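You operate a simulated robot arm through the tools that you are given. There is no shell and no other tool. Be economical: measure what you need, move in short steps, check, and stop when the job is done.

The job below is to be done with a simulated two-armed robot. You get a single attempt, and the scene is never put back.

## Task
Wind the leftover paper on to the core from the winder table, gluing its end on first.
Fine: stand the core on the turntable; press the black clip at the paper's end on the glue pad and stand it against the core; free the brake, turn the wheel to its stop, brake again; tear nothing; leave the other core on the shelf below. Set down upright: core.

The check looks at the end state, three seconds after you hand in, the way a careful person would. Anything else that was tipped, shoved, dropped, spilled or broken makes it a failure.

## Robot
Two 7-joint arms with two-finger parallel grippers on one trunk, on a base that drives. Base frame: it is fixed to the floor where the robot stands at the start and does not move with it; the origin is under the middle of the robot, x ahead of it, y to its left, z up. Readings come in mm, degrees, newtons and seconds.
The left shoulder is at the start at [73, 174, 1184], the right one opposite. With the tool pointing down near the work surface each hand reaches from about 100 to 380 mm from the robot's upright axis, wherever it stands, measured 20 degrees to its own side. Places, roughly: middle of the turntable [500, -100, 900]; pad [400, 300, 900]; roll brake [600, 100, 900]; winder wheel [400, -300, 900]. Payload 3.6 kg a hand.
Tool frame (each hand has its own): the origin (TCP) lies between the finger pads and is the grasp point; the fingertips stand 30 mm ahead of it; z points along the fingers, y is the line along which they close. Largest opening 110 mm; finger width 20, thickness 10; the body of the gripper, 48 by 112 mm, starts 55 mm behind the TCP.
Orientation is that of the tool frame in the base frame, as [roll, pitch, yaw] about the fixed x, y, z axes, in that order (R = Rz(yaw) Ry(pitch) Rx(roll)). With the fingers straight down and closing along the base's y, the tool's x points along the base's -x, its y along +y and its z along -z.

## Interface
- The arms move only by the tool play_rows. It takes "left_motion", "right_motion" or both (then of equal length, played together; a hand with none holds still); each is a list of rows, each a list of 7 numbers: the shift along the tool's x, y, z in mm, then the turn, a rotation vector about the tool's x, y, z in degrees, then the opening, from 0 (shut) to 1 (fully open). In form: [[tx, ty, tz, wx, wy, wz, hand], ...]. A call has 1 to 20 rows; each row shifts and turns the commanded pose from where the row before left it, along the tool's axes as they then stand. Rows are played at 5 a second. More than 50 mm and 8.6 degrees between two rows, or a gripper value outside its range, and nothing of the call is played. Where a pose cannot be reached the arm comes as near as it can. A force on the tool above 90 N (or 10 N above the force at the start of the call, whichever is more), or a blocked arm, ends the call early, and 0.2 s more pass. The fingers move at their own pace (about 153 mm/s each) and stop on an object; they squeeze with about 37 N. The grip force told is the motor's: it shows also when the fingers shut on nothing. Time passes only in rows, and 0.2 s behind the last, so rows that do not move let the fingers close. It gives the time, the measured TCP pose, the force on the tool (base axes), the opening and the grip force at its end, in the units of the frame above (readings bear some noise), with the torque about the TCP (base axes, N m) and any sound that the robot's microphone picked up.
- Cameras (640 x 400 px; columns grow to the right, rows downward): "scene" is now at [166.5, -21, 1360.6]; the picture's right is [-0.25, -0.97, 0.00], its down [-0.51, 0.13, -0.85] and it looks along [0.82, -0.21, -0.53] (base axes); focal length 214 px, centre (320, 200). "left" rides on the left gripper at [72, -17, -103] in its tool frame; the picture's right is [0.23, 0.97, 0.00], its down [-0.76, 0.18, -0.62] and it looks along [-0.61, 0.14, 0.78] (tool axes); focal length 222 px, centre (320, 200). "right" rides on the right gripper at [73, 17, -103] in its tool frame; the picture's right is [-0.23, 0.97, 0.00], its down [-0.76, -0.18, -0.62] and it looks along [-0.61, -0.14, 0.78] (tool axes); focal length 222 px, centre (320, 200). There is no depth. A picture from a camera that has moved, and an enlarged one, comes with that camera's place and axes in the base frame and with its lens.
- camera(camera): a new picture of that camera. The clock stands still meanwhile.
- raise_lower(by): slides the trunk up (or, below 0, down) by that many mm; the arms and the scene camera ride with it, the base frame stays. It gives what a move gives, with no picture.
- drive_base(legs): drives the robot by 1 to 6 legs, each [ahead, left, turn to the left] in mm, mm and degrees, along the robot's own axes; the way and the turn of a leg run together, so that a leg with both is an arc; at most 1500 mm and 180 degrees a leg. The arms and the cameras ride along, it lands a little off, and it stops where it bumps. It gives what a move gives.
- aim_head(pan, tilt): turns the head with the scene camera to pan (to the left, within 86 degrees either way) and tilt (down, from -29 to 69), counted from straight ahead of the robot. It gives what a move gives.
- enlarge(camera, box): a new picture of the part [left, top, right, bottom] of that camera's present view, enlarged. The clock stands still meanwhile.
- sign_off(): hands the job in; it is judged then, once.

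Work in short steps. Places have to be worked out from the pictures, the camera data and where the tool is seen: move nearer, look again, correct. Check each grasp and each placing, and mend what went wrong. You have 120 turns and 88 pictures in all, those below and enlarged ones among them. Open the grippers and draw the arms clear of the work before you hand the job in, unless the task says otherwise; then end with one line.

The tools are called after "Request:" as name(argument=value, ...) on one line, values as JSON. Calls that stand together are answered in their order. play_rows: Moves the arms, as the interface text tells. Its arguments: {"type":"object","properties":{"left_motion":{"type":"array","items":{"type":"array","items":{"type":"number"}}},"right_motion":{"type":"array","items":{"type":"array","items":{"type":"number"}}}},"required":[]} The other tools are called the same way: raise_lower (by) slides the trunk up or down; drive_base (legs) drives the base; aim_head (pan, tilt) turns the head that bears the scene camera; camera (camera) takes a picture; enlarge (camera, box) takes an enlarged picture of a part of a camera's view; sign_off () hands the job in.

At the start:

```text
time_s: 0.0
left_position: [345.3, 49.3, 1260.8]
left_tool_rot: [-179.8, -0.1, -179.9]
left_wrist_force: [0.5, 0.2, 0.1]
left_moment: [-0.01, -0.01, 0.01]
left_gripper_width: 110.0
left_grip_force: 0.1
right_position: [285.4, -198.9, 1211.2]
right_tool_rot: [-179.9, -0.1, 179.9]
right_wrist_force: [-0.1, -0.6, 0.2]
right_moment: [-0.02, -0.03, 0.01]
right_gripper_width: 109.9
right_grip_force: 0.0
trunk travel left (down, up): [-300.0, 463.0]
robot x, y, heading: [-0.7, -1.8, -0.1]
head pan, tilt: [-14.3, 31.8]
```

scene: 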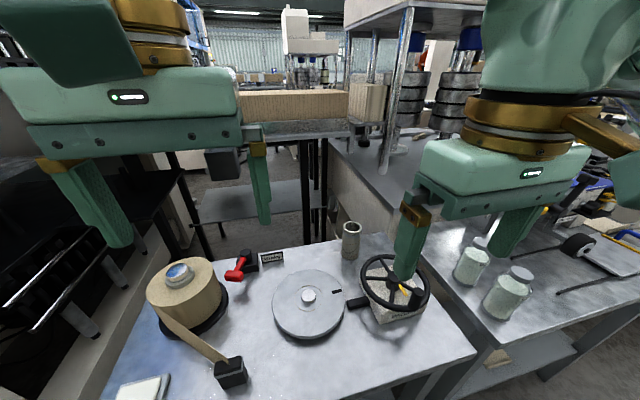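
right: 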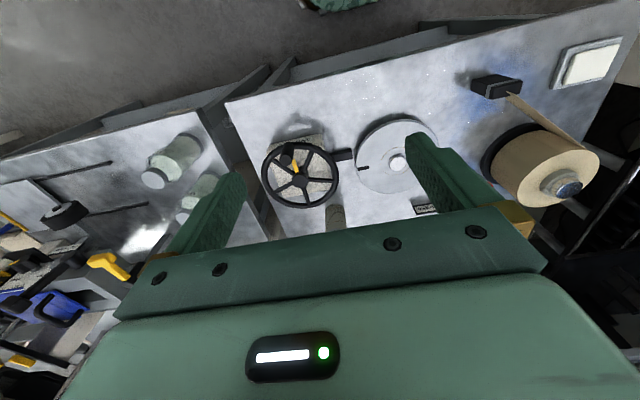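
left: 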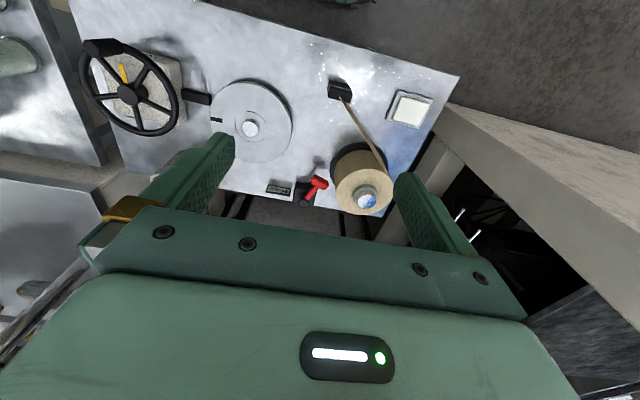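

The table shows the paper roll (left), clip, glue pad, red brake, turntable with stub, grey core behind, and the wheel. I take enlarged views to measure.

Request:
enlarge(camera="scene", box=[100, 200, 300, 400])

Request:
enlarge(camera="scene", box=[240, 200, 480, 350])

```text
2.00 times, centred on (200, 300) of scene
camera zoom: at [166.5, -21.0, 1360.6], right [-0.25, -0.97, 0.0], down [-0.51, 0.13, -0.85], along [0.82, -0.21, -0.53], focal length 429 px, centre (560, 0)
```

zoom: 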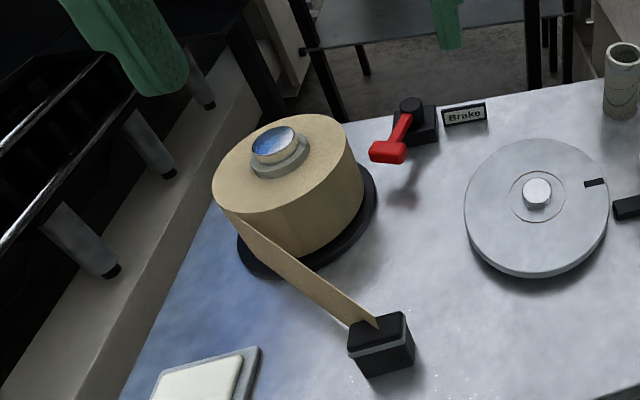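

```text
2.67 times, centred on (360, 275) of scene
camera zoom: at [166.5, -21.0, 1360.6], right [-0.25, -0.97, 0.0], down [-0.51, 0.13, -0.85], along [0.82, -0.21, -0.53], focal length 572 px, centre (213, 0)
```

zoom: 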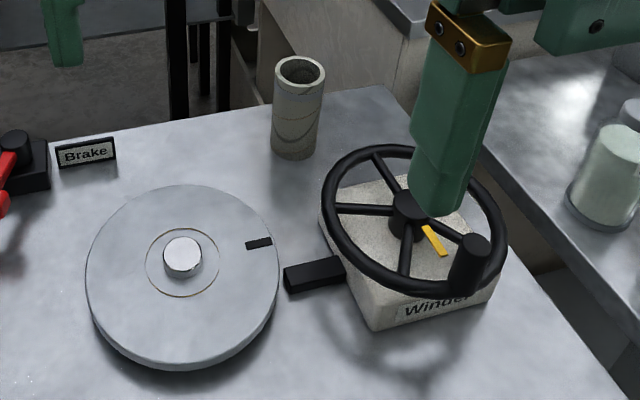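

Rough places: stub (474,-73,902), core (595,-222, ~870–985), clip (362,90,~910), pad (366,243), wheel hub (429,-264,955), brake lever (655,78)->(576,105). Front table edge near x≈270; I look down to see how far I can drive in.

Request:
aim_head(pan=0, tilt=66)

Request:
camera(camera="scene")

```text
time_s: 1.0
left_position: [345.8, 48.9, 1260.1]
left_tool_rot: [180.0, -0.1, -179.9]
left_wrist_force: [-0.6, -0.1, -0.2]
left_moment: [0.0, -0.01, 0.02]
left_gripper_width: 109.9
left_grip_force: 0.1
right_position: [285.6, -198.9, 1211.2]
right_tool_rot: [180.0, -0.1, -179.9]
right_wrist_force: [-0.6, 0.0, 0.4]
right_moment: [-0.01, 0.01, -0.01]
right_gripper_width: 110.0
right_grip_force: 0.1
trunk travel left (down, up): [-300.0, 463.0]
robot x, y, heading: [-3.2, 3.5, 0.1]
head pan, tilt: [0.0, 66.0]
```

```text
82 pictures are left
camera scene: at [139.1, 1.1, 1314.8], right [0.0, -1.0, 0.0], down [-0.91, 0.0, -0.41], along [0.41, 0.0, -0.91], focal length 214 px, centre (320, 200)
```

scene: 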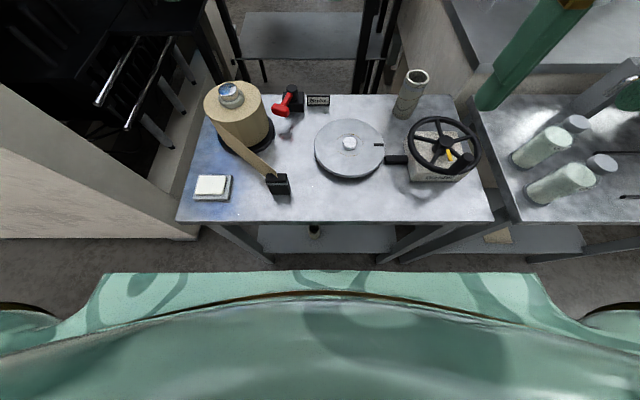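

The view shows the table front edge at x≈287, back edge ≈675, and the other core on the shelf below. I zoom under the table and on the brake.

Request:
enlarge(camera="scene", box=[180, 180, 500, 280])

Request:
enlarge(camera="scene", box=[190, 70, 350, 170])

Request:
enlarge(camera="scene", box=[330, 70, 490, 170])

```text
2.00 times, centred on (340, 230) of scene
camera zoom: at [139.1, 1.1, 1314.8], right [0.0, -1.0, 0.0], down [-0.91, 0.0, -0.41], along [0.41, 0.0, -0.91], focal length 429 px, centre (280, 140)
```

zoom: 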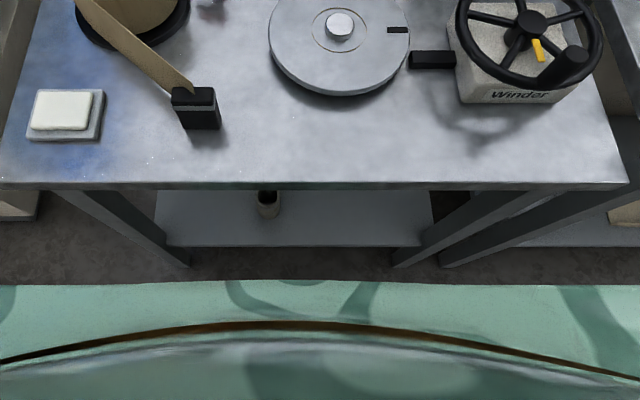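

```text
4.00 times, centred on (270, 120) of scene
camera zoom: at [139.1, 1.1, 1314.8], right [0.0, -1.0, 0.0], down [-0.91, 0.0, -0.41], along [0.41, 0.0, -0.91], focal length 858 px, centre (520, 520)
```

zoom: 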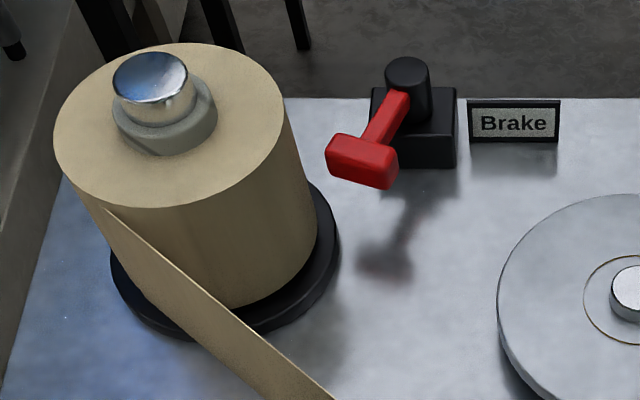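

```text
4.00 times, centred on (410, 120) of scene
camera zoom: at [139.1, 1.1, 1314.8], right [0.0, -1.0, 0.0], down [-0.91, 0.0, -0.41], along [0.41, 0.0, -0.91], focal length 858 px, centre (-40, 520)
```

zoom: 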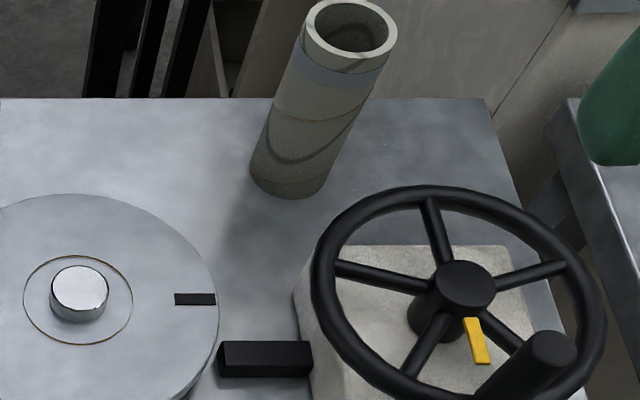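

Nothing on the table is higher than ~1000, and the hands are above 1180, so I drive ahead 120 mm to test clearance with the table.

Request:
drive_base(legs=[[120, 0, 0]])

Request:
camera(camera="scene")

```text
time_s: 2.2
left_position: [466.0, 48.6, 1260.0]
left_tool_rot: [-179.9, -0.2, -179.8]
left_wrist_force: [0.2, -0.5, -0.1]
left_moment: [0.02, 0.03, -0.01]
left_gripper_width: 110.2
left_grip_force: 0.0
right_position: [405.1, -198.9, 1211.2]
right_tool_rot: [-180.0, -0.2, 179.9]
right_wrist_force: [1.1, -0.5, 0.1]
right_moment: [0.03, 0.0, -0.02]
right_gripper_width: 110.0
right_grip_force: 0.0
trunk travel left (down, up): [-300.0, 463.0]
robot x, y, heading: [115.2, -3.0, 0.4]
head pan, tilt: [0.0, 66.0]
```

```text
78 pictures are left
camera scene: at [258.9, 1.2, 1314.6], right [0.0, -1.0, 0.0], down [-0.91, 0.0, -0.41], along [0.41, 0.0, -0.91], focal length 214 px, centre (320, 200)
```

scene: 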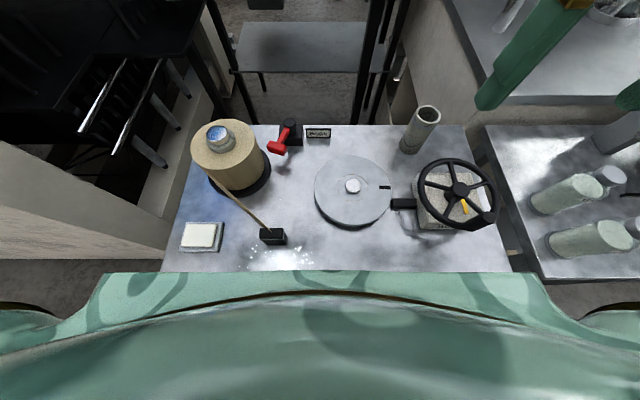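

No bump. Stub top is at about (477,-69,900), core top about (636,-241,955). Far items need a closer base, so I ease further ahead in small steps.

Request:
drive_base(legs=[[70, 0, 0]])

```text
time_s: 3.8
left_position: [510.1, 26.1, 1248.9]
left_tool_rot: [179.3, -0.9, -178.7]
left_wrist_force: [1.5, 1.5, -0.1]
left_moment: [-0.15, 0.12, 0.03]
left_gripper_width: 110.0
left_grip_force: 0.0
right_position: [450.6, -222.7, 1196.9]
right_tool_rot: [179.6, -1.6, -179.9]
right_wrist_force: [0.0, 1.7, -0.4]
right_moment: [-0.17, 0.09, 0.01]
right_gripper_width: 109.9
right_grip_force: 0.1
trunk travel left (down, up): [-300.0, 463.0]
robot x, y, heading: [138.3, -14.4, 0.7]
head pan, tilt: [0.0, 66.0]
stopped in leg 1: the robot was blocked; the commanded pose is now the measured one
```

It bumped near x≈140 and the robot is a little pitched; I back off 25 mm and check the scene.

Request:
drive_base(legs=[[-25, 0, 0]])

Request:
camera(camera="scene")

```text
time_s: 4.6
left_position: [479.1, -0.1, 1250.7]
left_tool_rot: [178.3, -0.4, -179.4]
left_wrist_force: [-1.0, 0.7, 0.5]
left_moment: [-0.03, -0.06, -0.01]
left_gripper_width: 110.2
left_grip_force: 0.0
right_position: [419.2, -248.3, 1194.0]
right_tool_rot: [178.6, -1.3, 179.3]
right_wrist_force: [0.4, -0.1, 0.1]
right_moment: [-0.03, -0.04, -0.01]
right_gripper_width: 110.0
right_grip_force: 0.1
trunk travel left (down, up): [-300.0, 463.0]
robot x, y, heading: [112.2, -19.1, 0.5]
head pan, tilt: [0.0, 66.0]
```

```text
77 pictures are left
camera scene: at [250.6, -16.5, 1314.9], right [0.01, -1.0, 0.0], down [-0.91, -0.01, -0.41], along [0.41, 0.0, -0.91], focal length 214 px, centre (320, 200)
```

scene: 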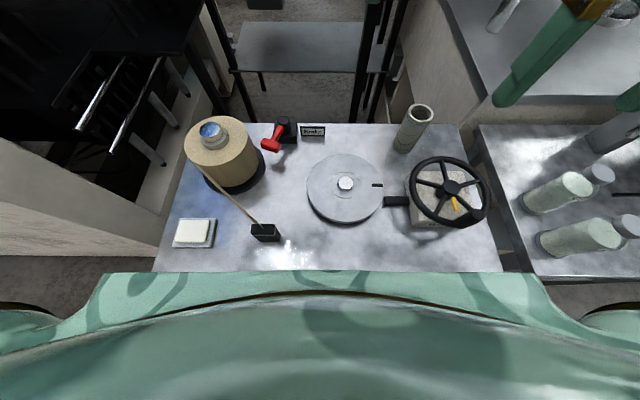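

All objects stand undisturbed; base limit is x≈130. I test how far the right arm reaches when tilted forward: tilt 40° while moving forward over free height.

Request:
play_rows(right_motion=[[-20, 0, 0, 0, -8, 0, 1], [-20, 0, 0, 0, -8, 0, 1], [-20, 0, 0, 0, -8, 0, 1], [-20, 0, 0, 0, -8, 0, 1], [-20, 0, 0, 0, -8, 0, 1], [-20, 0, 20, 0, 0, 0, 1], [-20, 0, 20, 0, 0, 0, 1], [-20, 0, 20, 0, 0, 0, 1]])

Request:
camera(camera="right")

```text
time_s: 6.4
left_position: [481.7, -0.2, 1249.3]
left_tool_rot: [178.3, -0.6, -179.3]
left_wrist_force: [0.7, 0.6, 0.1]
left_moment: [0.05, 0.01, 0.04]
left_gripper_width: 110.0
left_grip_force: 0.0
right_position: [601.3, -249.1, 1209.7]
right_tool_rot: [178.2, 38.7, 178.2]
right_wrist_force: [0.1, 0.9, 1.1]
right_moment: [-0.01, 0.02, -0.02]
right_gripper_width: 110.0
right_grip_force: 0.1
trunk travel left (down, up): [-300.0, 463.0]
robot x, y, heading: [108.8, -20.3, 0.3]
head pan, tilt: [0.0, 66.0]
```

```text
76 pictures are left
camera right: at [480.9, -231.9, 1246.7], right [0.19, 0.97, 0.17], down [0.2, -0.2, 0.96], along [0.96, -0.15, -0.24], focal length 222 px, centre (320, 200)
```

right: 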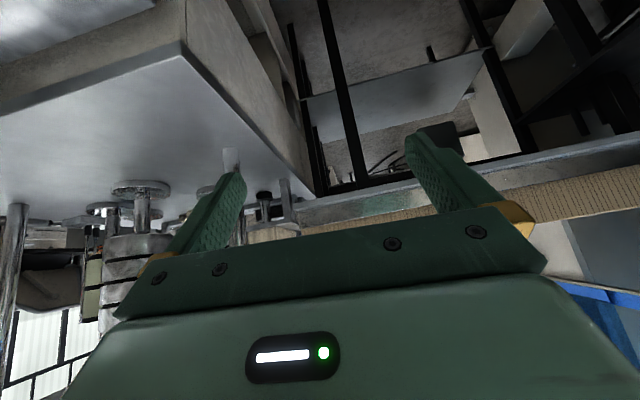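

The tilted right arm reaches x=600 easily. I take a zoom of the core for triangulation, then lower the trunk and zoom again.

Request:
enlarge(camera="scene", box=[330, 90, 490, 190])

Request:
raise_lower(by=-120)

Request:
camera(camera="scene")

```text
4.00 times, centred on (410, 140) of scene
camera zoom: at [253.1, -16.5, 1314.6], right [0.01, -1.0, 0.0], down [-0.91, -0.01, -0.41], along [0.41, 0.0, -0.91], focal length 858 px, centre (-40, 440)
```

zoom: 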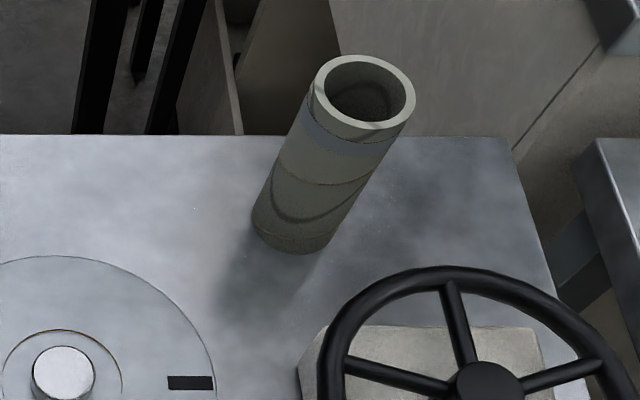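

```text
time_s: 7.9
left_position: [448.9, 22.5, 1136.9]
left_tool_rot: [179.5, 0.6, -179.3]
left_wrist_force: [0.6, 0.3, 0.2]
left_moment: [0.05, 0.03, -0.01]
left_gripper_width: 109.8
left_grip_force: 0.1
right_position: [567.6, -228.1, 1105.2]
right_tool_rot: [179.7, 39.9, 179.3]
right_wrist_force: [1.0, 1.3, -1.2]
right_moment: [-0.1, 0.02, -0.04]
right_gripper_width: 110.0
right_grip_force: 0.1
trunk travel left (down, up): [-180.0, 583.0]
robot x, y, heading: [103.7, -17.8, 0.6]
head pan, tilt: [0.0, 66.0]
```

```text
74 pictures are left
camera scene: at [275.0, 9.6, 1194.7], right [0.01, -1.0, 0.02], down [-0.9, -0.02, -0.43], along [0.43, -0.02, -0.9], focal length 214 px, centre (320, 200)
```

scene: 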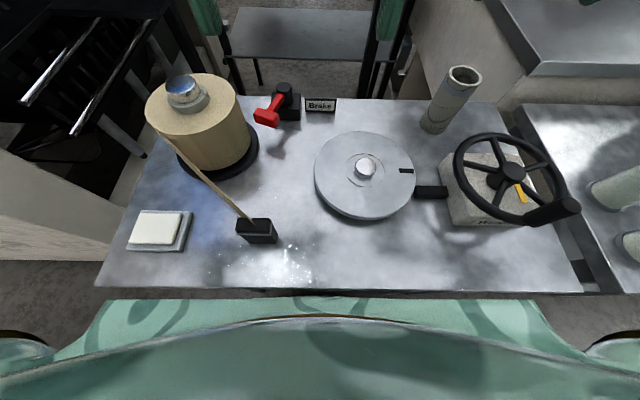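

Triangulated: core top ≈ (617,-232,969), diameter ≈55, base ≈854; wheel hub ≈ (452,-275,932). I reduce tilt to 32° and move the right hand above the core, then check.

Request:
play_rows(right_motion=[[0, 0, 0, 0, 8, 0, 1], [-2, -2, 27, 0, 0, 0, 1], [-3, -2, 27, 0, 0, 0, 1], [-2, 0, 27, 0, 0, 0, 1], [0, 0, 0, 0, 0, 0, 1]])

Request:
camera(camera="scene")

Request:
camera(camera="right")

```text
time_s: 9.3
left_position: [456.2, -36.6, 1130.8]
left_tool_rot: [177.7, -0.2, 178.7]
left_wrist_force: [-0.9, 0.2, -1.4]
left_moment: [-0.09, -0.02, 0.0]
left_gripper_width: 109.9
left_grip_force: 0.1
right_position: [613.5, -295.0, 1025.9]
right_tool_rot: [177.6, 31.0, 175.8]
right_wrist_force: [-0.1, -0.3, -0.5]
right_moment: [-0.03, 0.0, -0.05]
right_gripper_width: 110.0
right_grip_force: 0.1
trunk travel left (down, up): [-180.0, 583.0]
robot x, y, heading: [92.7, -27.8, -1.6]
head pan, tilt: [0.0, 66.0]
stopped in row 5 (right hand): the arm was blocked; the commanded pose is now the measured one
```

```text
73 pictures are left
camera scene: at [277.1, -34.9, 1193.3], right [-0.03, -1.0, 0.0], down [-0.91, 0.03, -0.42], along [0.42, -0.01, -0.91], focal length 214 px, centre (320, 200)
```

scene: 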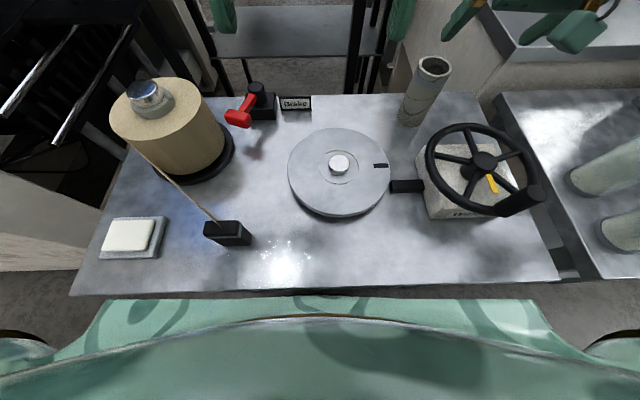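

```text
72 pictures are left
camera right: at [500.5, -274.3, 1078.3], right [0.24, 0.96, 0.15], down [0.32, -0.23, 0.92], along [0.92, -0.18, -0.36], focal length 222 px, centre (320, 200)
```

right: 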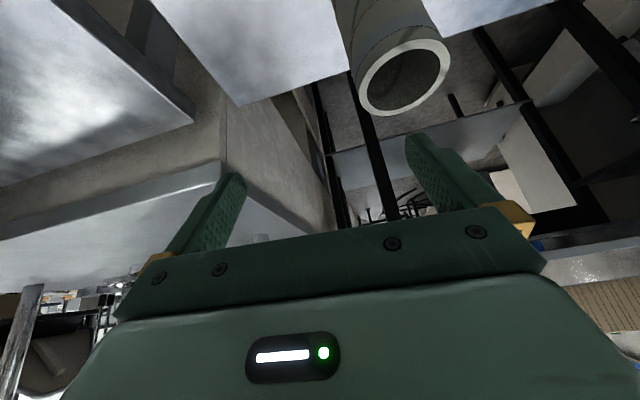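

The whole robot swayed and the right arm reports blocked, so something on the arm is touching. I look right to find the contact.

Request:
aim_head(pan=-60, tilt=35)

Request:
camera(camera="scene")

```text
time_s: 10.6
left_position: [453.3, -35.8, 1132.2]
left_tool_rot: [177.7, 0.0, 178.4]
left_wrist_force: [0.7, 0.8, -0.9]
left_moment: [0.0, -0.02, 0.0]
left_gripper_width: 110.0
left_grip_force: 0.1
right_position: [611.6, -292.4, 1027.9]
right_tool_rot: [177.7, 31.2, 176.0]
right_wrist_force: [0.3, 0.7, -0.2]
right_moment: [0.01, 0.01, 0.01]
right_gripper_width: 109.8
right_grip_force: 0.1
trunk travel left (down, up): [-180.0, 583.0]
robot x, y, heading: [95.7, -27.8, -1.7]
head pan, tilt: [-60.0, 35.0]
```

```text
71 pictures are left
camera scene: at [258.4, -110.8, 1233.8], right [-0.88, -0.48, -0.01], down [-0.26, 0.51, -0.82], along [0.4, -0.72, -0.57], focal length 214 px, centre (320, 200)
```

scene: 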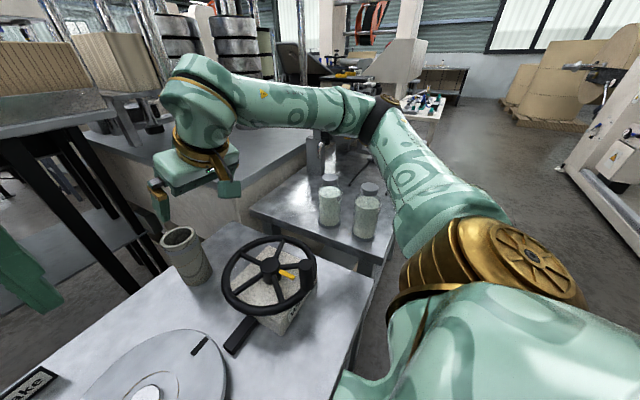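

I zoom on the forearm/elbow region for contacts.

Request:
enlarge(camera="scene", box=[230, 70, 430, 250])

```text
2.22 times, centred on (330, 160) of scene
camera zoom: at [258.4, -110.8, 1233.8], right [-0.88, -0.48, -0.01], down [-0.26, 0.51, -0.82], along [0.4, -0.72, -0.57], focal length 477 px, centre (298, 289)
```

zoom: 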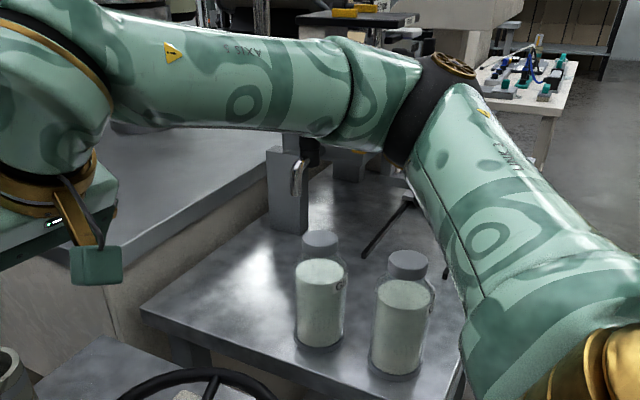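

The forearm is resting against a grey post on the right-hand table; that likely also caused the earlier "bump". I raise the trunk 120 and strafe left to free it.

Request:
raise_lower(by=120)

Request:
drive_base(legs=[[-60, 60, 0]])

Request:
camera(camera="scene")

```text
time_s: 12.1
left_position: [469.4, -33.8, 1245.4]
left_tool_rot: [177.8, -0.9, 178.5]
left_wrist_force: [-0.1, -0.3, 0.1]
left_moment: [0.01, 0.04, 0.0]
left_gripper_width: 109.9
left_grip_force: 0.0
right_position: [626.5, -292.7, 1138.8]
right_tool_rot: [177.8, 30.2, 176.0]
right_wrist_force: [0.8, 0.6, 0.2]
right_moment: [0.02, 0.0, 0.02]
right_gripper_width: 109.8
right_grip_force: 0.0
trunk travel left (down, up): [-300.0, 463.0]
robot x, y, heading: [93.0, -28.7, -1.7]
head pan, tilt: [-60.0, 35.0]
```

```text
time_s: 13.2
left_position: [408.6, 29.1, 1247.5]
left_tool_rot: [177.8, -0.8, 178.5]
left_wrist_force: [-0.1, 0.4, 0.3]
left_moment: [-0.03, -0.02, 0.04]
left_gripper_width: 109.7
left_grip_force: 0.0
right_position: [565.6, -229.2, 1140.4]
right_tool_rot: [177.8, 30.3, 175.8]
right_wrist_force: [0.0, 0.9, -0.2]
right_moment: [-0.05, -0.01, -0.04]
right_gripper_width: 109.9
right_grip_force: 0.0
trunk travel left (down, up): [-300.0, 463.0]
robot x, y, heading: [37.9, 29.6, -1.7]
head pan, tilt: [-60.0, 35.0]
```

```text
69 pictures are left
camera scene: at [155.6, -44.6, 1355.8], right [-0.88, -0.47, 0.0], down [-0.27, 0.5, -0.82], along [0.39, -0.72, -0.57], focal length 214 px, centre (320, 200)
```

scene: 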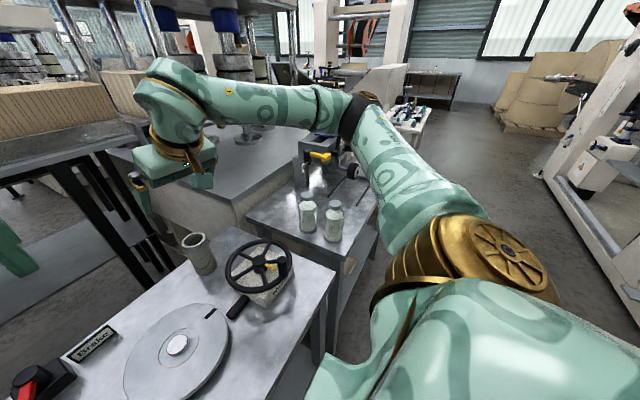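

Now free. The drift was always to the right, so I also check the left elbow's surroundings.

Request:
aim_head(pan=60, tilt=35)

Request:
camera(camera="scene")

```text
time_s: 15.2
left_position: [408.9, 29.0, 1247.5]
left_tool_rot: [177.8, -0.9, 178.4]
left_wrist_force: [-0.1, -1.0, 0.1]
left_moment: [0.0, -0.02, 0.01]
left_gripper_width: 110.0
left_grip_force: 0.1
right_position: [566.0, -231.2, 1141.3]
right_tool_rot: [177.8, 30.3, 175.8]
right_wrist_force: [-0.8, -0.4, 0.8]
right_moment: [0.0, 0.0, -0.03]
right_gripper_width: 110.2
right_grip_force: 0.2
trunk travel left (down, up): [-300.0, 463.0]
robot x, y, heading: [35.9, 32.4, -1.6]
head pan, tilt: [60.0, 35.0]
```

```text
68 pictures are left
camera scene: at [161.3, 106.6, 1355.6], right [0.85, -0.53, 0.0], down [-0.3, -0.49, -0.82], along [0.43, 0.7, -0.57], focal length 214 px, centre (320, 200)
```

scene: 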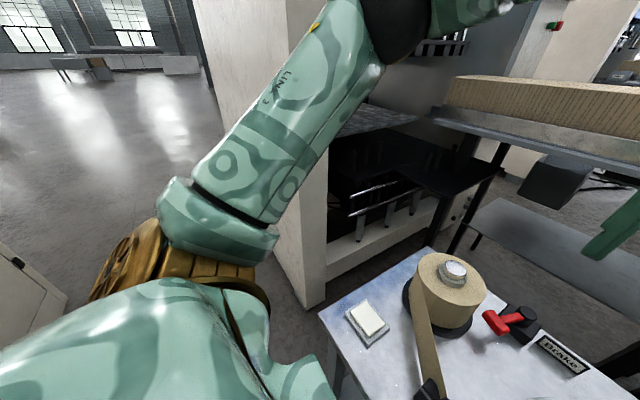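

The left elbow is close to the tall machine at left; that is the likelier contact. I retract the left hand 120 mm and drive right then ahead.

Request:
play_rows(left_motion=[[40, 0, 0, 0, 0, 0, 1], [40, 0, 0, 0, 0, 0, 1], [40, 0, 0, 0, 0, 0, 1], [0, 0, 0, 0, 0, 0, 1]])

Request:
drive_base(legs=[[0, -100, 1.6], [60, 0, 0]])

Request:
camera(camera="scene")

```text
time_s: 16.1
left_position: [297.3, 29.9, 1245.5]
left_tool_rot: [178.3, -0.8, -180.0]
left_wrist_force: [7.3, 0.0, 1.2]
left_moment: [0.01, 0.92, 0.19]
left_gripper_width: 110.1
left_grip_force: 0.0
right_position: [566.3, -230.5, 1140.0]
right_tool_rot: [177.8, 30.3, 175.9]
right_wrist_force: [-0.2, 1.0, -0.8]
right_moment: [0.0, 0.02, 0.0]
right_gripper_width: 109.9
right_grip_force: 0.1
trunk travel left (down, up): [-300.0, 463.0]
robot x, y, heading: [37.0, 32.4, -1.6]
head pan, tilt: [60.0, 35.0]
stopped in row 4 (left hand): the force on the tool passed its limit at 98 N (the readings are from after the stop); the commanded pose is now the measured one
```

```text
time_s: 17.9
left_position: [355.7, -61.3, 1245.4]
left_tool_rot: [178.1, -0.9, -178.6]
left_wrist_force: [17.5, -4.3, 1.5]
left_moment: [0.49, 2.25, 0.85]
left_gripper_width: 109.9
left_grip_force: 0.0
right_position: [633.3, -314.9, 1139.1]
right_tool_rot: [177.8, 30.1, 177.4]
right_wrist_force: [0.4, -0.2, -0.5]
right_moment: [-0.01, 0.03, 0.0]
right_gripper_width: 110.0
right_grip_force: 0.0
trunk travel left (down, up): [-300.0, 463.0]
robot x, y, heading: [92.9, -59.5, -0.1]
head pan, tilt: [60.0, 35.0]
```

```text
67 pictures are left
camera scene: at [220.3, 12.1, 1355.1], right [0.86, -0.5, 0.0], down [-0.29, -0.5, -0.82], along [0.41, 0.71, -0.58], focal length 214 px, centre (320, 200)
```

scene: 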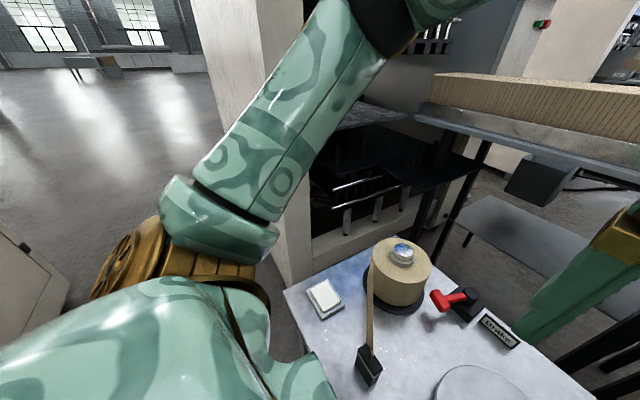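

The left hand touched the robot's own chest; I push it forward 30 mm to relieve, then look at the right arm target with head toward the core.

Request:
play_rows(left_motion=[[-30, 0, 0, 0, 0, 0, 1], [0, 0, 0, 0, 0, 0, 1]])

Request:
aim_head(pan=-15, tilt=50)

Request:
camera(camera="scene")

```text
time_s: 18.5
left_position: [384.8, -59.5, 1245.7]
left_tool_rot: [178.2, -0.8, -178.7]
left_wrist_force: [0.0, -0.8, 1.0]
left_moment: [-0.02, -0.02, -0.01]
left_gripper_width: 110.0
left_grip_force: 0.1
right_position: [631.6, -314.7, 1141.1]
right_tool_rot: [177.8, 30.3, 177.4]
right_wrist_force: [-0.1, 0.6, -0.1]
right_moment: [-0.02, 0.03, 0.03]
right_gripper_width: 109.8
right_grip_force: 0.1
trunk travel left (down, up): [-300.0, 463.0]
robot x, y, heading: [96.0, -64.0, -0.2]
head pan, tilt: [60.0, 35.0]
```

```text
time_s: 19.9
left_position: [386.6, -59.8, 1244.7]
left_tool_rot: [177.8, -0.5, -177.5]
left_wrist_force: [31.8, -73.9, -43.2]
left_moment: [9.4, -0.61, 7.97]
left_gripper_width: 110.1
left_grip_force: 0.1
right_position: [630.8, -315.1, 1140.3]
right_tool_rot: [177.7, 30.3, 177.4]
right_wrist_force: [-0.3, 0.0, 0.4]
right_moment: [-0.01, 0.01, -0.01]
right_gripper_width: 110.0
right_grip_force: 0.1
trunk travel left (down, up): [-300.0, 463.0]
robot x, y, heading: [93.7, -64.1, -0.3]
head pan, tilt: [-15.0, 50.0]
```

```text
66 pictures are left
camera scene: at [240.3, -18.5, 1339.4], right [0.56, -0.83, 0.0], down [-0.6, -0.4, -0.69], along [0.57, 0.39, -0.72], focal length 214 px, centre (320, 200)
```

scene: 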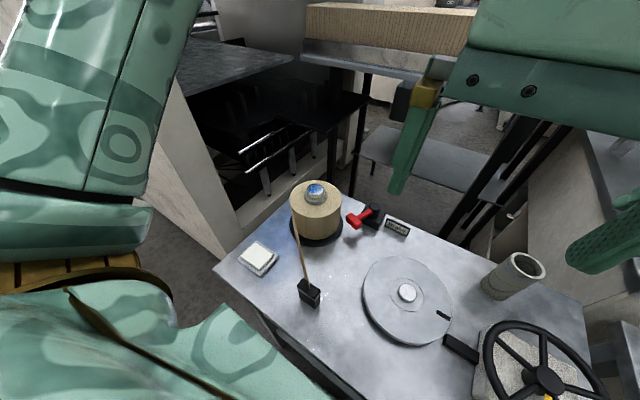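

The head itself is pressing on the left hand (73 N). I move the left hand forward and to the left, out of the head's way.

Request:
play_rows(left_motion=[[-40, 0, 0, 0, 0, 0, 1], [-20, 30, 0, 0, 0, 0, 1], [0, 40, 0, 0, 0, 0, 1], [0, 40, 0, 0, 0, 0, 1], [0, 0, 0, 0, 0, 0, 1]])

Request:
aim_head(pan=-25, tilt=50)

Request:
camera(camera="scene")

```text
time_s: 21.1
left_position: [442.3, 51.3, 1247.6]
left_tool_rot: [178.2, -0.7, -178.6]
left_wrist_force: [0.0, -0.9, 0.0]
left_moment: [0.06, 0.01, -0.01]
left_gripper_width: 109.9
left_grip_force: 0.0
right_position: [631.1, -315.7, 1140.3]
right_tool_rot: [177.7, 30.3, 177.3]
right_wrist_force: [-0.6, 0.2, 0.2]
right_moment: [0.04, -0.01, 0.03]
right_gripper_width: 110.0
right_grip_force: 0.0
trunk travel left (down, up): [-300.0, 463.0]
robot x, y, heading: [91.0, -60.3, -0.3]
head pan, tilt: [-15.0, 50.0]
```

```text
time_s: 21.9
left_position: [442.9, 51.5, 1247.7]
left_tool_rot: [178.2, -0.8, -178.6]
left_wrist_force: [-0.7, 0.6, -0.4]
left_moment: [0.02, 0.0, -0.03]
left_gripper_width: 110.0
left_grip_force: 0.1
right_position: [630.7, -313.4, 1140.4]
right_tool_rot: [177.8, 30.3, 177.4]
right_wrist_force: [-0.4, -0.5, 1.1]
right_moment: [0.0, 0.03, -0.02]
right_gripper_width: 110.3
right_grip_force: 0.0
trunk travel left (down, up): [-300.0, 463.0]
robot x, y, heading: [94.5, -65.6, -0.1]
head pan, tilt: [-25.0, 50.0]
```

```text
65 pictures are left
camera scene: at [243.3, -96.3, 1333.9], right [-0.43, -0.91, 0.0], down [-0.69, 0.33, -0.64], along [0.58, -0.27, -0.77], focal length 214 px, centre (320, 200)
```

scene: 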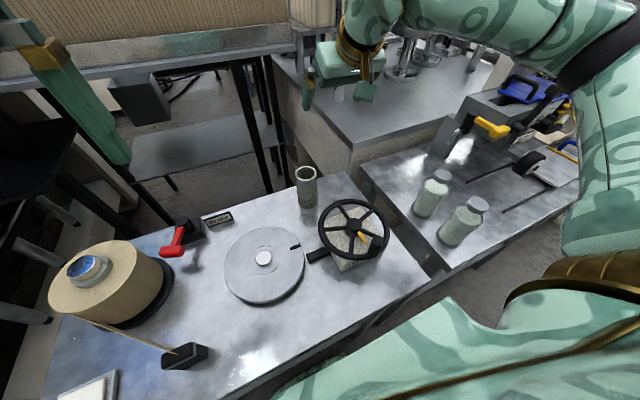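

Head works now. I bring the right hand to above the core (617,-232,1040).

Request:
play_rows(right_motion=[[21, 27, 26, 0, 0, 0, 1], [21, 27, 27, 0, 0, 0, 1], [20, 28, 27, 0, 0, 0, 1], [0, 0, 0, 0, 0, 0, 1]])

Request:
camera(camera="scene")

Request:
camera(camera="right")

```text
time_s: 22.9
left_position: [442.4, 51.5, 1247.7]
left_tool_rot: [178.2, -0.8, -178.6]
left_wrist_force: [-0.2, 0.4, -0.5]
left_moment: [0.02, -0.04, 0.02]
left_gripper_width: 110.4
left_grip_force: 0.0
right_position: [619.3, -224.6, 1043.3]
right_tool_rot: [177.8, 30.4, 177.2]
right_wrist_force: [0.7, -0.2, 0.0]
right_moment: [-0.02, -0.02, 0.0]
right_gripper_width: 109.9
right_grip_force: 0.0
trunk travel left (down, up): [-300.0, 463.0]
robot x, y, heading: [90.9, -63.8, -0.3]
head pan, tilt: [-25.0, 50.0]
```

```text
64 pictures are left
camera scene: at [242.9, -97.1, 1333.9], right [-0.43, -0.9, 0.0], down [-0.69, 0.33, -0.64], along [0.58, -0.27, -0.77], focal length 214 px, centre (320, 200)
```

scene: 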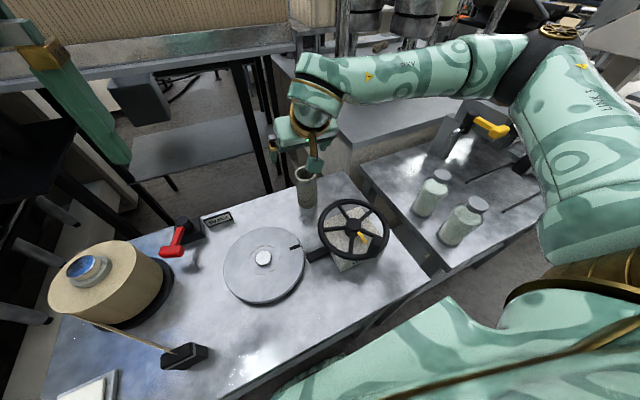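

```text
63 pictures are left
camera right: at [506.7, -208.5, 1096.6], right [0.22, 0.96, 0.15], down [0.34, -0.22, 0.92], along [0.92, -0.15, -0.37], focal length 222 px, centre (320, 200)
```

right: 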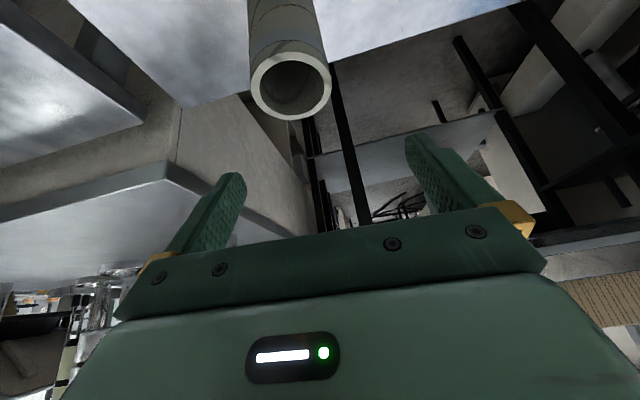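

Both wrist views agree: core axis at (612,-233), top 969. I square the roll/yaw, then descend vertically with the fingers straddling it to TCP z≈935.

Request:
play_rows(right_motion=[[6, -8, -3, 0.8, 0, -2.4, 1], [0, 0, 0, 0, 0, 0, 1], [14, 0, 23, 0, 0, 0, 1], [13, 0, 23, 0, 0, 0, 1], [13, 0, 23, 0, 0, 0, 1], [13, 0, 22, 0, 0, 0, 1], [0, 0, 0, 0, 0, 0, 1]])

Request:
camera(camera="right")

Request:
enlarge(camera="scene", box=[240, 120, 400, 220])

```text
time_s: 24.4
left_position: [443.1, 51.3, 1247.5]
left_tool_rot: [178.2, -0.8, -178.6]
left_wrist_force: [-0.1, -0.4, 0.1]
left_moment: [0.01, -0.03, -0.01]
left_gripper_width: 109.9
left_grip_force: 0.1
right_position: [613.9, -235.6, 935.1]
right_tool_rot: [179.9, 30.4, -179.8]
right_wrist_force: [-0.4, 0.1, 0.1]
right_moment: [-0.01, 0.0, -0.02]
right_gripper_width: 110.0
right_grip_force: 0.1
trunk travel left (down, up): [-300.0, 463.0]
robot x, y, heading: [93.1, -64.0, -0.3]
head pan, tilt: [-25.0, 50.0]
```

```text
62 pictures are left
camera right: at [500.0, -220.1, 989.1], right [0.19, 0.97, 0.11], down [0.34, -0.18, 0.92], along [0.92, -0.14, -0.37], focal length 222 px, centre (320, 200)
```

right: 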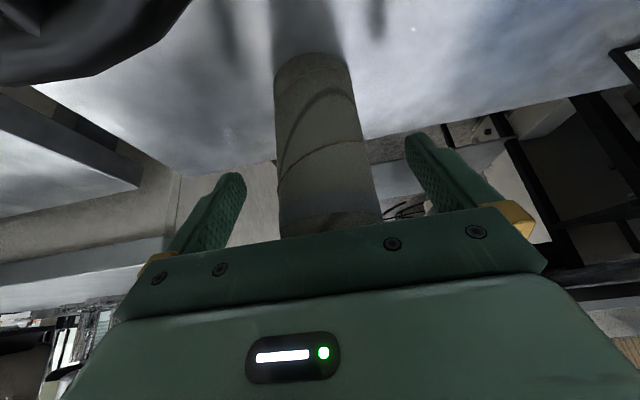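

```text
4.00 times, centred on (320, 170) of scene
camera zoom: at [243.2, -96.4, 1333.9], right [-0.43, -0.9, 0.0], down [-0.69, 0.33, -0.64], along [0.58, -0.27, -0.77], focal length 858 px, centre (320, 320)
```

zoom: 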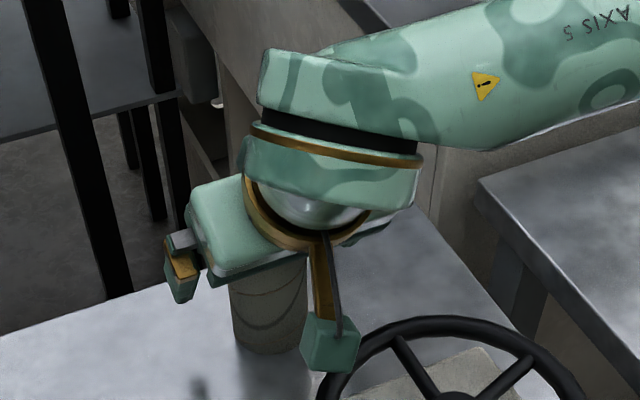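

The core stands between the fingers. I close and check.

Request:
play_rows(right_motion=[[0, 0, 0, 0, 0, 0, 0.52], [0, 0, 0, 0, 0, 0, 0.4], [0, 0, 0, 0, 0, 0, 0.3], [0, 0, 0, 0, 0, 0, 0.3]])

Request:
camera(camera="right")

```text
time_s: 25.4
left_position: [443.3, 52.1, 1248.0]
left_tool_rot: [178.1, -0.8, -178.6]
left_wrist_force: [-0.7, 0.0, 0.0]
left_moment: [0.0, 0.01, -0.01]
left_gripper_width: 109.9
left_grip_force: 0.0
right_position: [613.5, -235.7, 936.5]
right_tool_rot: [-180.0, 30.3, -179.9]
right_wrist_force: [-0.2, 0.6, 0.3]
right_moment: [-0.03, 0.01, -0.04]
right_gripper_width: 52.6
right_grip_force: 36.8
trunk travel left (down, up): [-300.0, 463.0]
robot x, y, heading: [93.8, -64.2, -0.1]
head pan, tilt: [-25.0, 50.0]
```

```text
60 pictures are left
camera right: at [500.1, -220.1, 989.3], right [0.19, 0.97, 0.11], down [0.34, -0.18, 0.92], along [0.92, -0.14, -0.37], focal length 222 px, centre (320, 200)
```

right: 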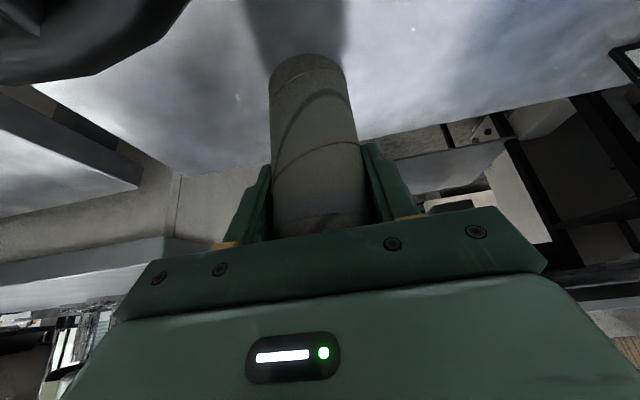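

Gripped (52.6 mm). I lift 90 mm vertically, then carry toward the stub at (477,-69).

Request:
play_rows(right_motion=[[-11.4, 0, -19.4, 0, 0, 0, 0.3], [-11.4, 0, -19.4, 0, 0, 0, 0.3], [-11.4, 0, -19.4, 0, 0, 0, 0.3], [-11.4, 0, -19.4, 0, 0, 0, 0.3], [19.6, 27.8, -11.5, 0, 0, 0, 0.3], [19.6, 27.8, -11.5, 0, 0, 0, 0.3], [19.6, 27.8, -11.5, 0, 0, 0, 0.3], [19.6, 27.8, -11.5, 0, 0, 0, 0.3], [19.6, 27.8, -11.5, 0, 0, 0, 0.3], [19.6, 27.8, -11.5, 0, 0, 0, 0.3], [0, 0, 0, 0, 0, 0, 0.3]])

Request:
camera(camera="right")

Request:
camera(camera="scene")

```text
time_s: 27.9
left_position: [444.4, 50.5, 1247.0]
left_tool_rot: [178.2, -0.9, -178.6]
left_wrist_force: [-0.2, 0.8, -0.6]
left_moment: [0.0, 0.01, 0.03]
left_gripper_width: 109.6
left_grip_force: 0.2
right_position: [477.1, -70.0, 1024.5]
right_tool_rot: [-180.0, 30.3, -179.9]
right_wrist_force: [-0.5, -0.5, -0.6]
right_moment: [0.02, -0.01, 0.02]
right_gripper_width: 52.5
right_grip_force: 36.7
trunk travel left (down, up): [-300.0, 463.0]
robot x, y, heading: [93.6, -65.5, -0.2]
head pan, tilt: [-25.0, 50.0]
```

```text
59 pictures are left
camera right: at [363.2, -52.5, 1077.8], right [0.19, 0.97, 0.12], down [0.34, -0.18, 0.92], along [0.92, -0.14, -0.37], focal length 222 px, centre (320, 200)
```

right: 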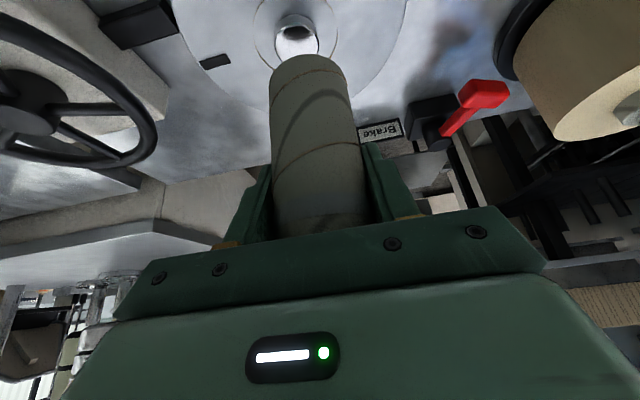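

```text
58 pictures are left
camera scene: at [243.7, -97.2, 1333.8], right [-0.43, -0.9, 0.0], down [-0.69, 0.33, -0.64], along [0.58, -0.27, -0.77], focal length 214 px, centre (320, 200)
```

scene: 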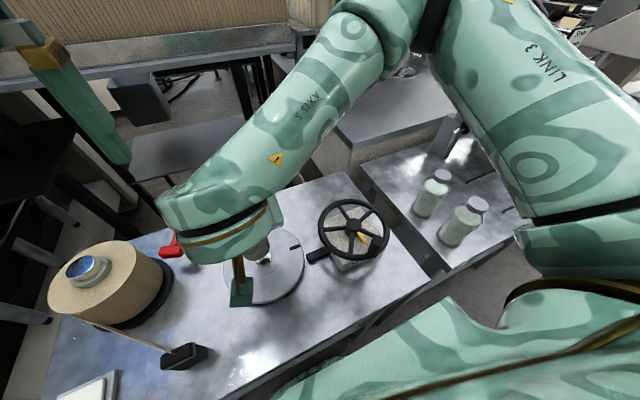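

I zoom on the stub in the right wrist view to refine its position.

Request:
enlarge(camera="right", box=[220, 0, 380, 100])

Request:
enlarge(camera="scene", box=[200, 200, 360, 300])

```text
4.00 times, centred on (300, 50) of right
camera zoom: at [363.2, -52.5, 1077.8], right [0.19, 0.97, 0.12], down [0.34, -0.18, 0.92], along [0.92, -0.14, -0.37], focal length 888 px, centre (400, 800)
```

zoom: 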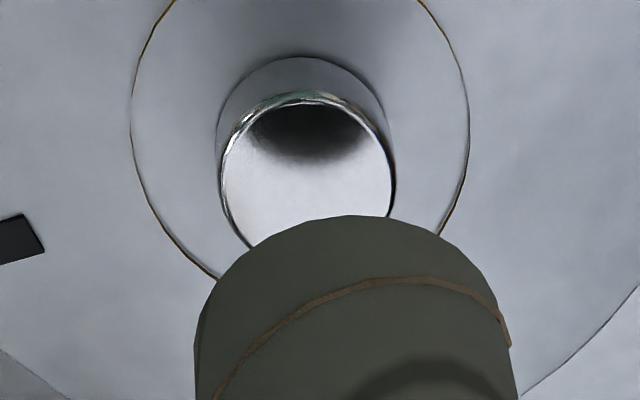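

```text
4.00 times, centred on (280, 250) of scene
camera zoom: at [243.7, -97.2, 1333.8], right [-0.43, -0.9, 0.0], down [-0.69, 0.33, -0.64], along [0.58, -0.27, -0.77], focal length 858 px, centre (480, 0)
```

zoom: 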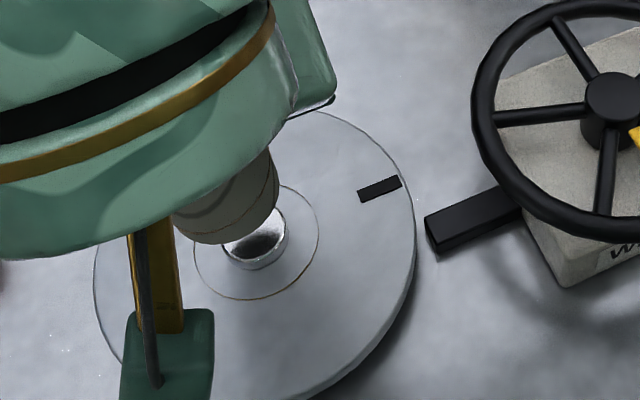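

Stub refined to ≈(477,-73,900); the held core sits ≈3 mm to +y of the TCP. I shift -5 mm in y and lower 28 mm, then look again before threading.

Request:
play_rows(right_motion=[[0.9, -5, -0.5, 0, 0, 0, 0.3], [7, 0, 12, 0, 0, 0, 0.3], [7, 0, 12, 0, 0, 0, 0.3], [0, 0, 0, 0, 0, 0, 0.3]])

Request:
enlarge(camera="right", box=[220, 0, 380, 100])

Request:
enlarge(camera="scene", box=[200, 200, 360, 300])

```text
time_s: 28.9
left_position: [442.6, 52.8, 1247.3]
left_tool_rot: [178.2, -0.7, -178.6]
left_wrist_force: [0.2, 0.6, 0.5]
left_moment: [-0.04, -0.01, 0.02]
left_gripper_width: 109.8
left_grip_force: 0.0
right_position: [476.3, -74.0, 998.1]
right_tool_rot: [-179.9, 30.3, -179.8]
right_wrist_force: [-0.2, 0.4, -0.3]
right_moment: [0.03, 0.01, 0.01]
right_gripper_width: 52.4
right_grip_force: 37.0
trunk travel left (down, up): [-300.0, 463.0]
robot x, y, heading: [93.4, -67.2, -0.1]
head pan, tilt: [-25.0, 50.0]
```

```text
4.00 times, centred on (300, 50) of right
camera zoom: at [363.3, -57.5, 1050.9], right [0.19, 0.97, 0.11], down [0.34, -0.18, 0.92], along [0.92, -0.14, -0.37], focal length 888 px, centre (400, 800)
```

zoom: 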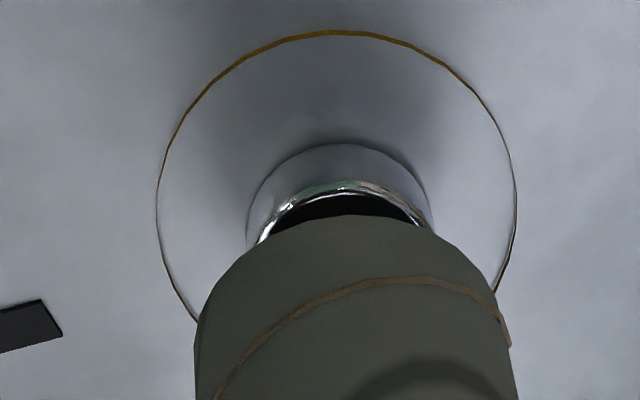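

```text
4.00 times, centred on (280, 250) of scene
camera zoom: at [243.3, -96.3, 1333.9], right [-0.43, -0.9, 0.0], down [-0.69, 0.33, -0.64], along [0.58, -0.27, -0.77], focal length 858 px, centre (480, 0)
```

zoom: 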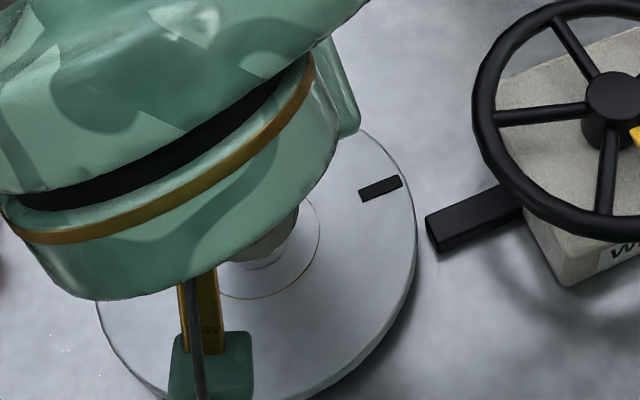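

Stub and core now nearly collinear (core perhaps ~2–4 mm far in x). I shift −2 mm in x and lower 22 mm, watching force.

Request:
play_rows(right_motion=[[1.7, 0, -1, 0, 0, 0, 0.3], [3.7, 0, 6.3, 0, 0, 0, 0.3], [3.7, 0, 6.3, 0, 0, 0, 0.3], [3.7, 0, 6.3, 0, 0, 0, 0.3], [0, 0, 0, 0, 0, 0, 0.3]])

Request:
enlarge(camera="right", box=[220, 0, 380, 100])

```text
time_s: 30.1
left_position: [443.5, 51.1, 1247.8]
left_tool_rot: [178.1, -0.8, -178.5]
left_wrist_force: [-0.1, 0.2, 0.4]
left_moment: [0.01, -0.06, 0.01]
left_gripper_width: 109.9
left_grip_force: 0.0
right_position: [474.7, -76.5, 977.8]
right_tool_rot: [-180.0, 30.3, -179.8]
right_wrist_force: [0.7, -0.3, -0.7]
right_moment: [-0.02, -0.01, -0.02]
right_gripper_width: 52.6
right_grip_force: 37.0
trunk travel left (down, up): [-300.0, 463.0]
robot x, y, heading: [95.8, -65.8, 0.0]
head pan, tilt: [-25.0, 50.0]
```

```text
4.00 times, centred on (300, 50) of right
camera zoom: at [360.5, -58.6, 1030.3], right [0.19, 0.97, 0.11], down [0.34, -0.18, 0.92], along [0.92, -0.14, -0.37], focal length 888 px, centre (400, 800)
```

zoom: 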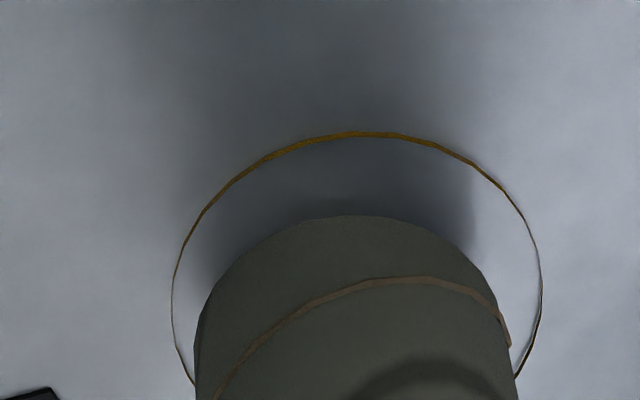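

Ring and core concentric and no contact force. I lower in small steps until it seats.

Request:
play_rows(right_motion=[[1.5, 0, 2.6, 0, 0, 0, 0.3], [1.5, 0, 2.6, 0, 0, 0, 0.3], [0, 0, 0, 0, 0, 0, 0.3]])

Request:
enlarge(camera="right", box=[220, 0, 380, 100])

```text
time_s: 30.9
left_position: [442.8, 52.1, 1248.6]
left_tool_rot: [178.2, -0.8, -178.6]
left_wrist_force: [0.3, 0.3, 0.0]
left_moment: [-0.01, -0.01, 0.01]
left_gripper_width: 110.0
left_grip_force: 0.1
right_position: [473.6, -74.3, 971.6]
right_tool_rot: [-180.0, 30.4, -179.9]
right_wrist_force: [-1.0, 0.7, 0.1]
right_moment: [0.0, 0.0, 0.03]
right_gripper_width: 52.8
right_grip_force: 37.8
trunk travel left (down, up): [-300.0, 463.0]
robot x, y, heading: [93.1, -65.1, -0.3]
head pan, tilt: [-25.0, 50.0]
```

```text
4.00 times, centred on (300, 50) of right
camera zoom: at [360.8, -59.0, 1024.2], right [0.19, 0.97, 0.11], down [0.34, -0.18, 0.92], along [0.92, -0.14, -0.37], focal length 888 px, centre (400, 800)
```

zoom: 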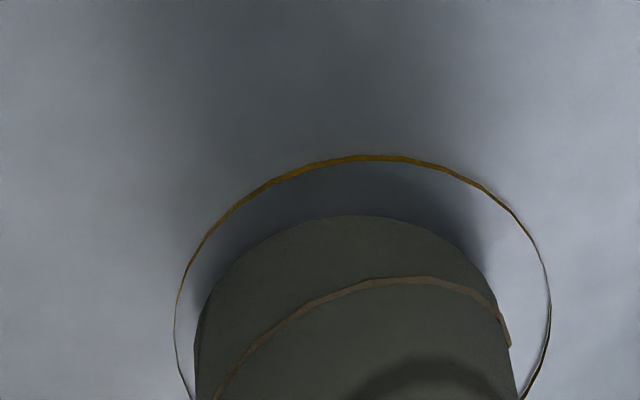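

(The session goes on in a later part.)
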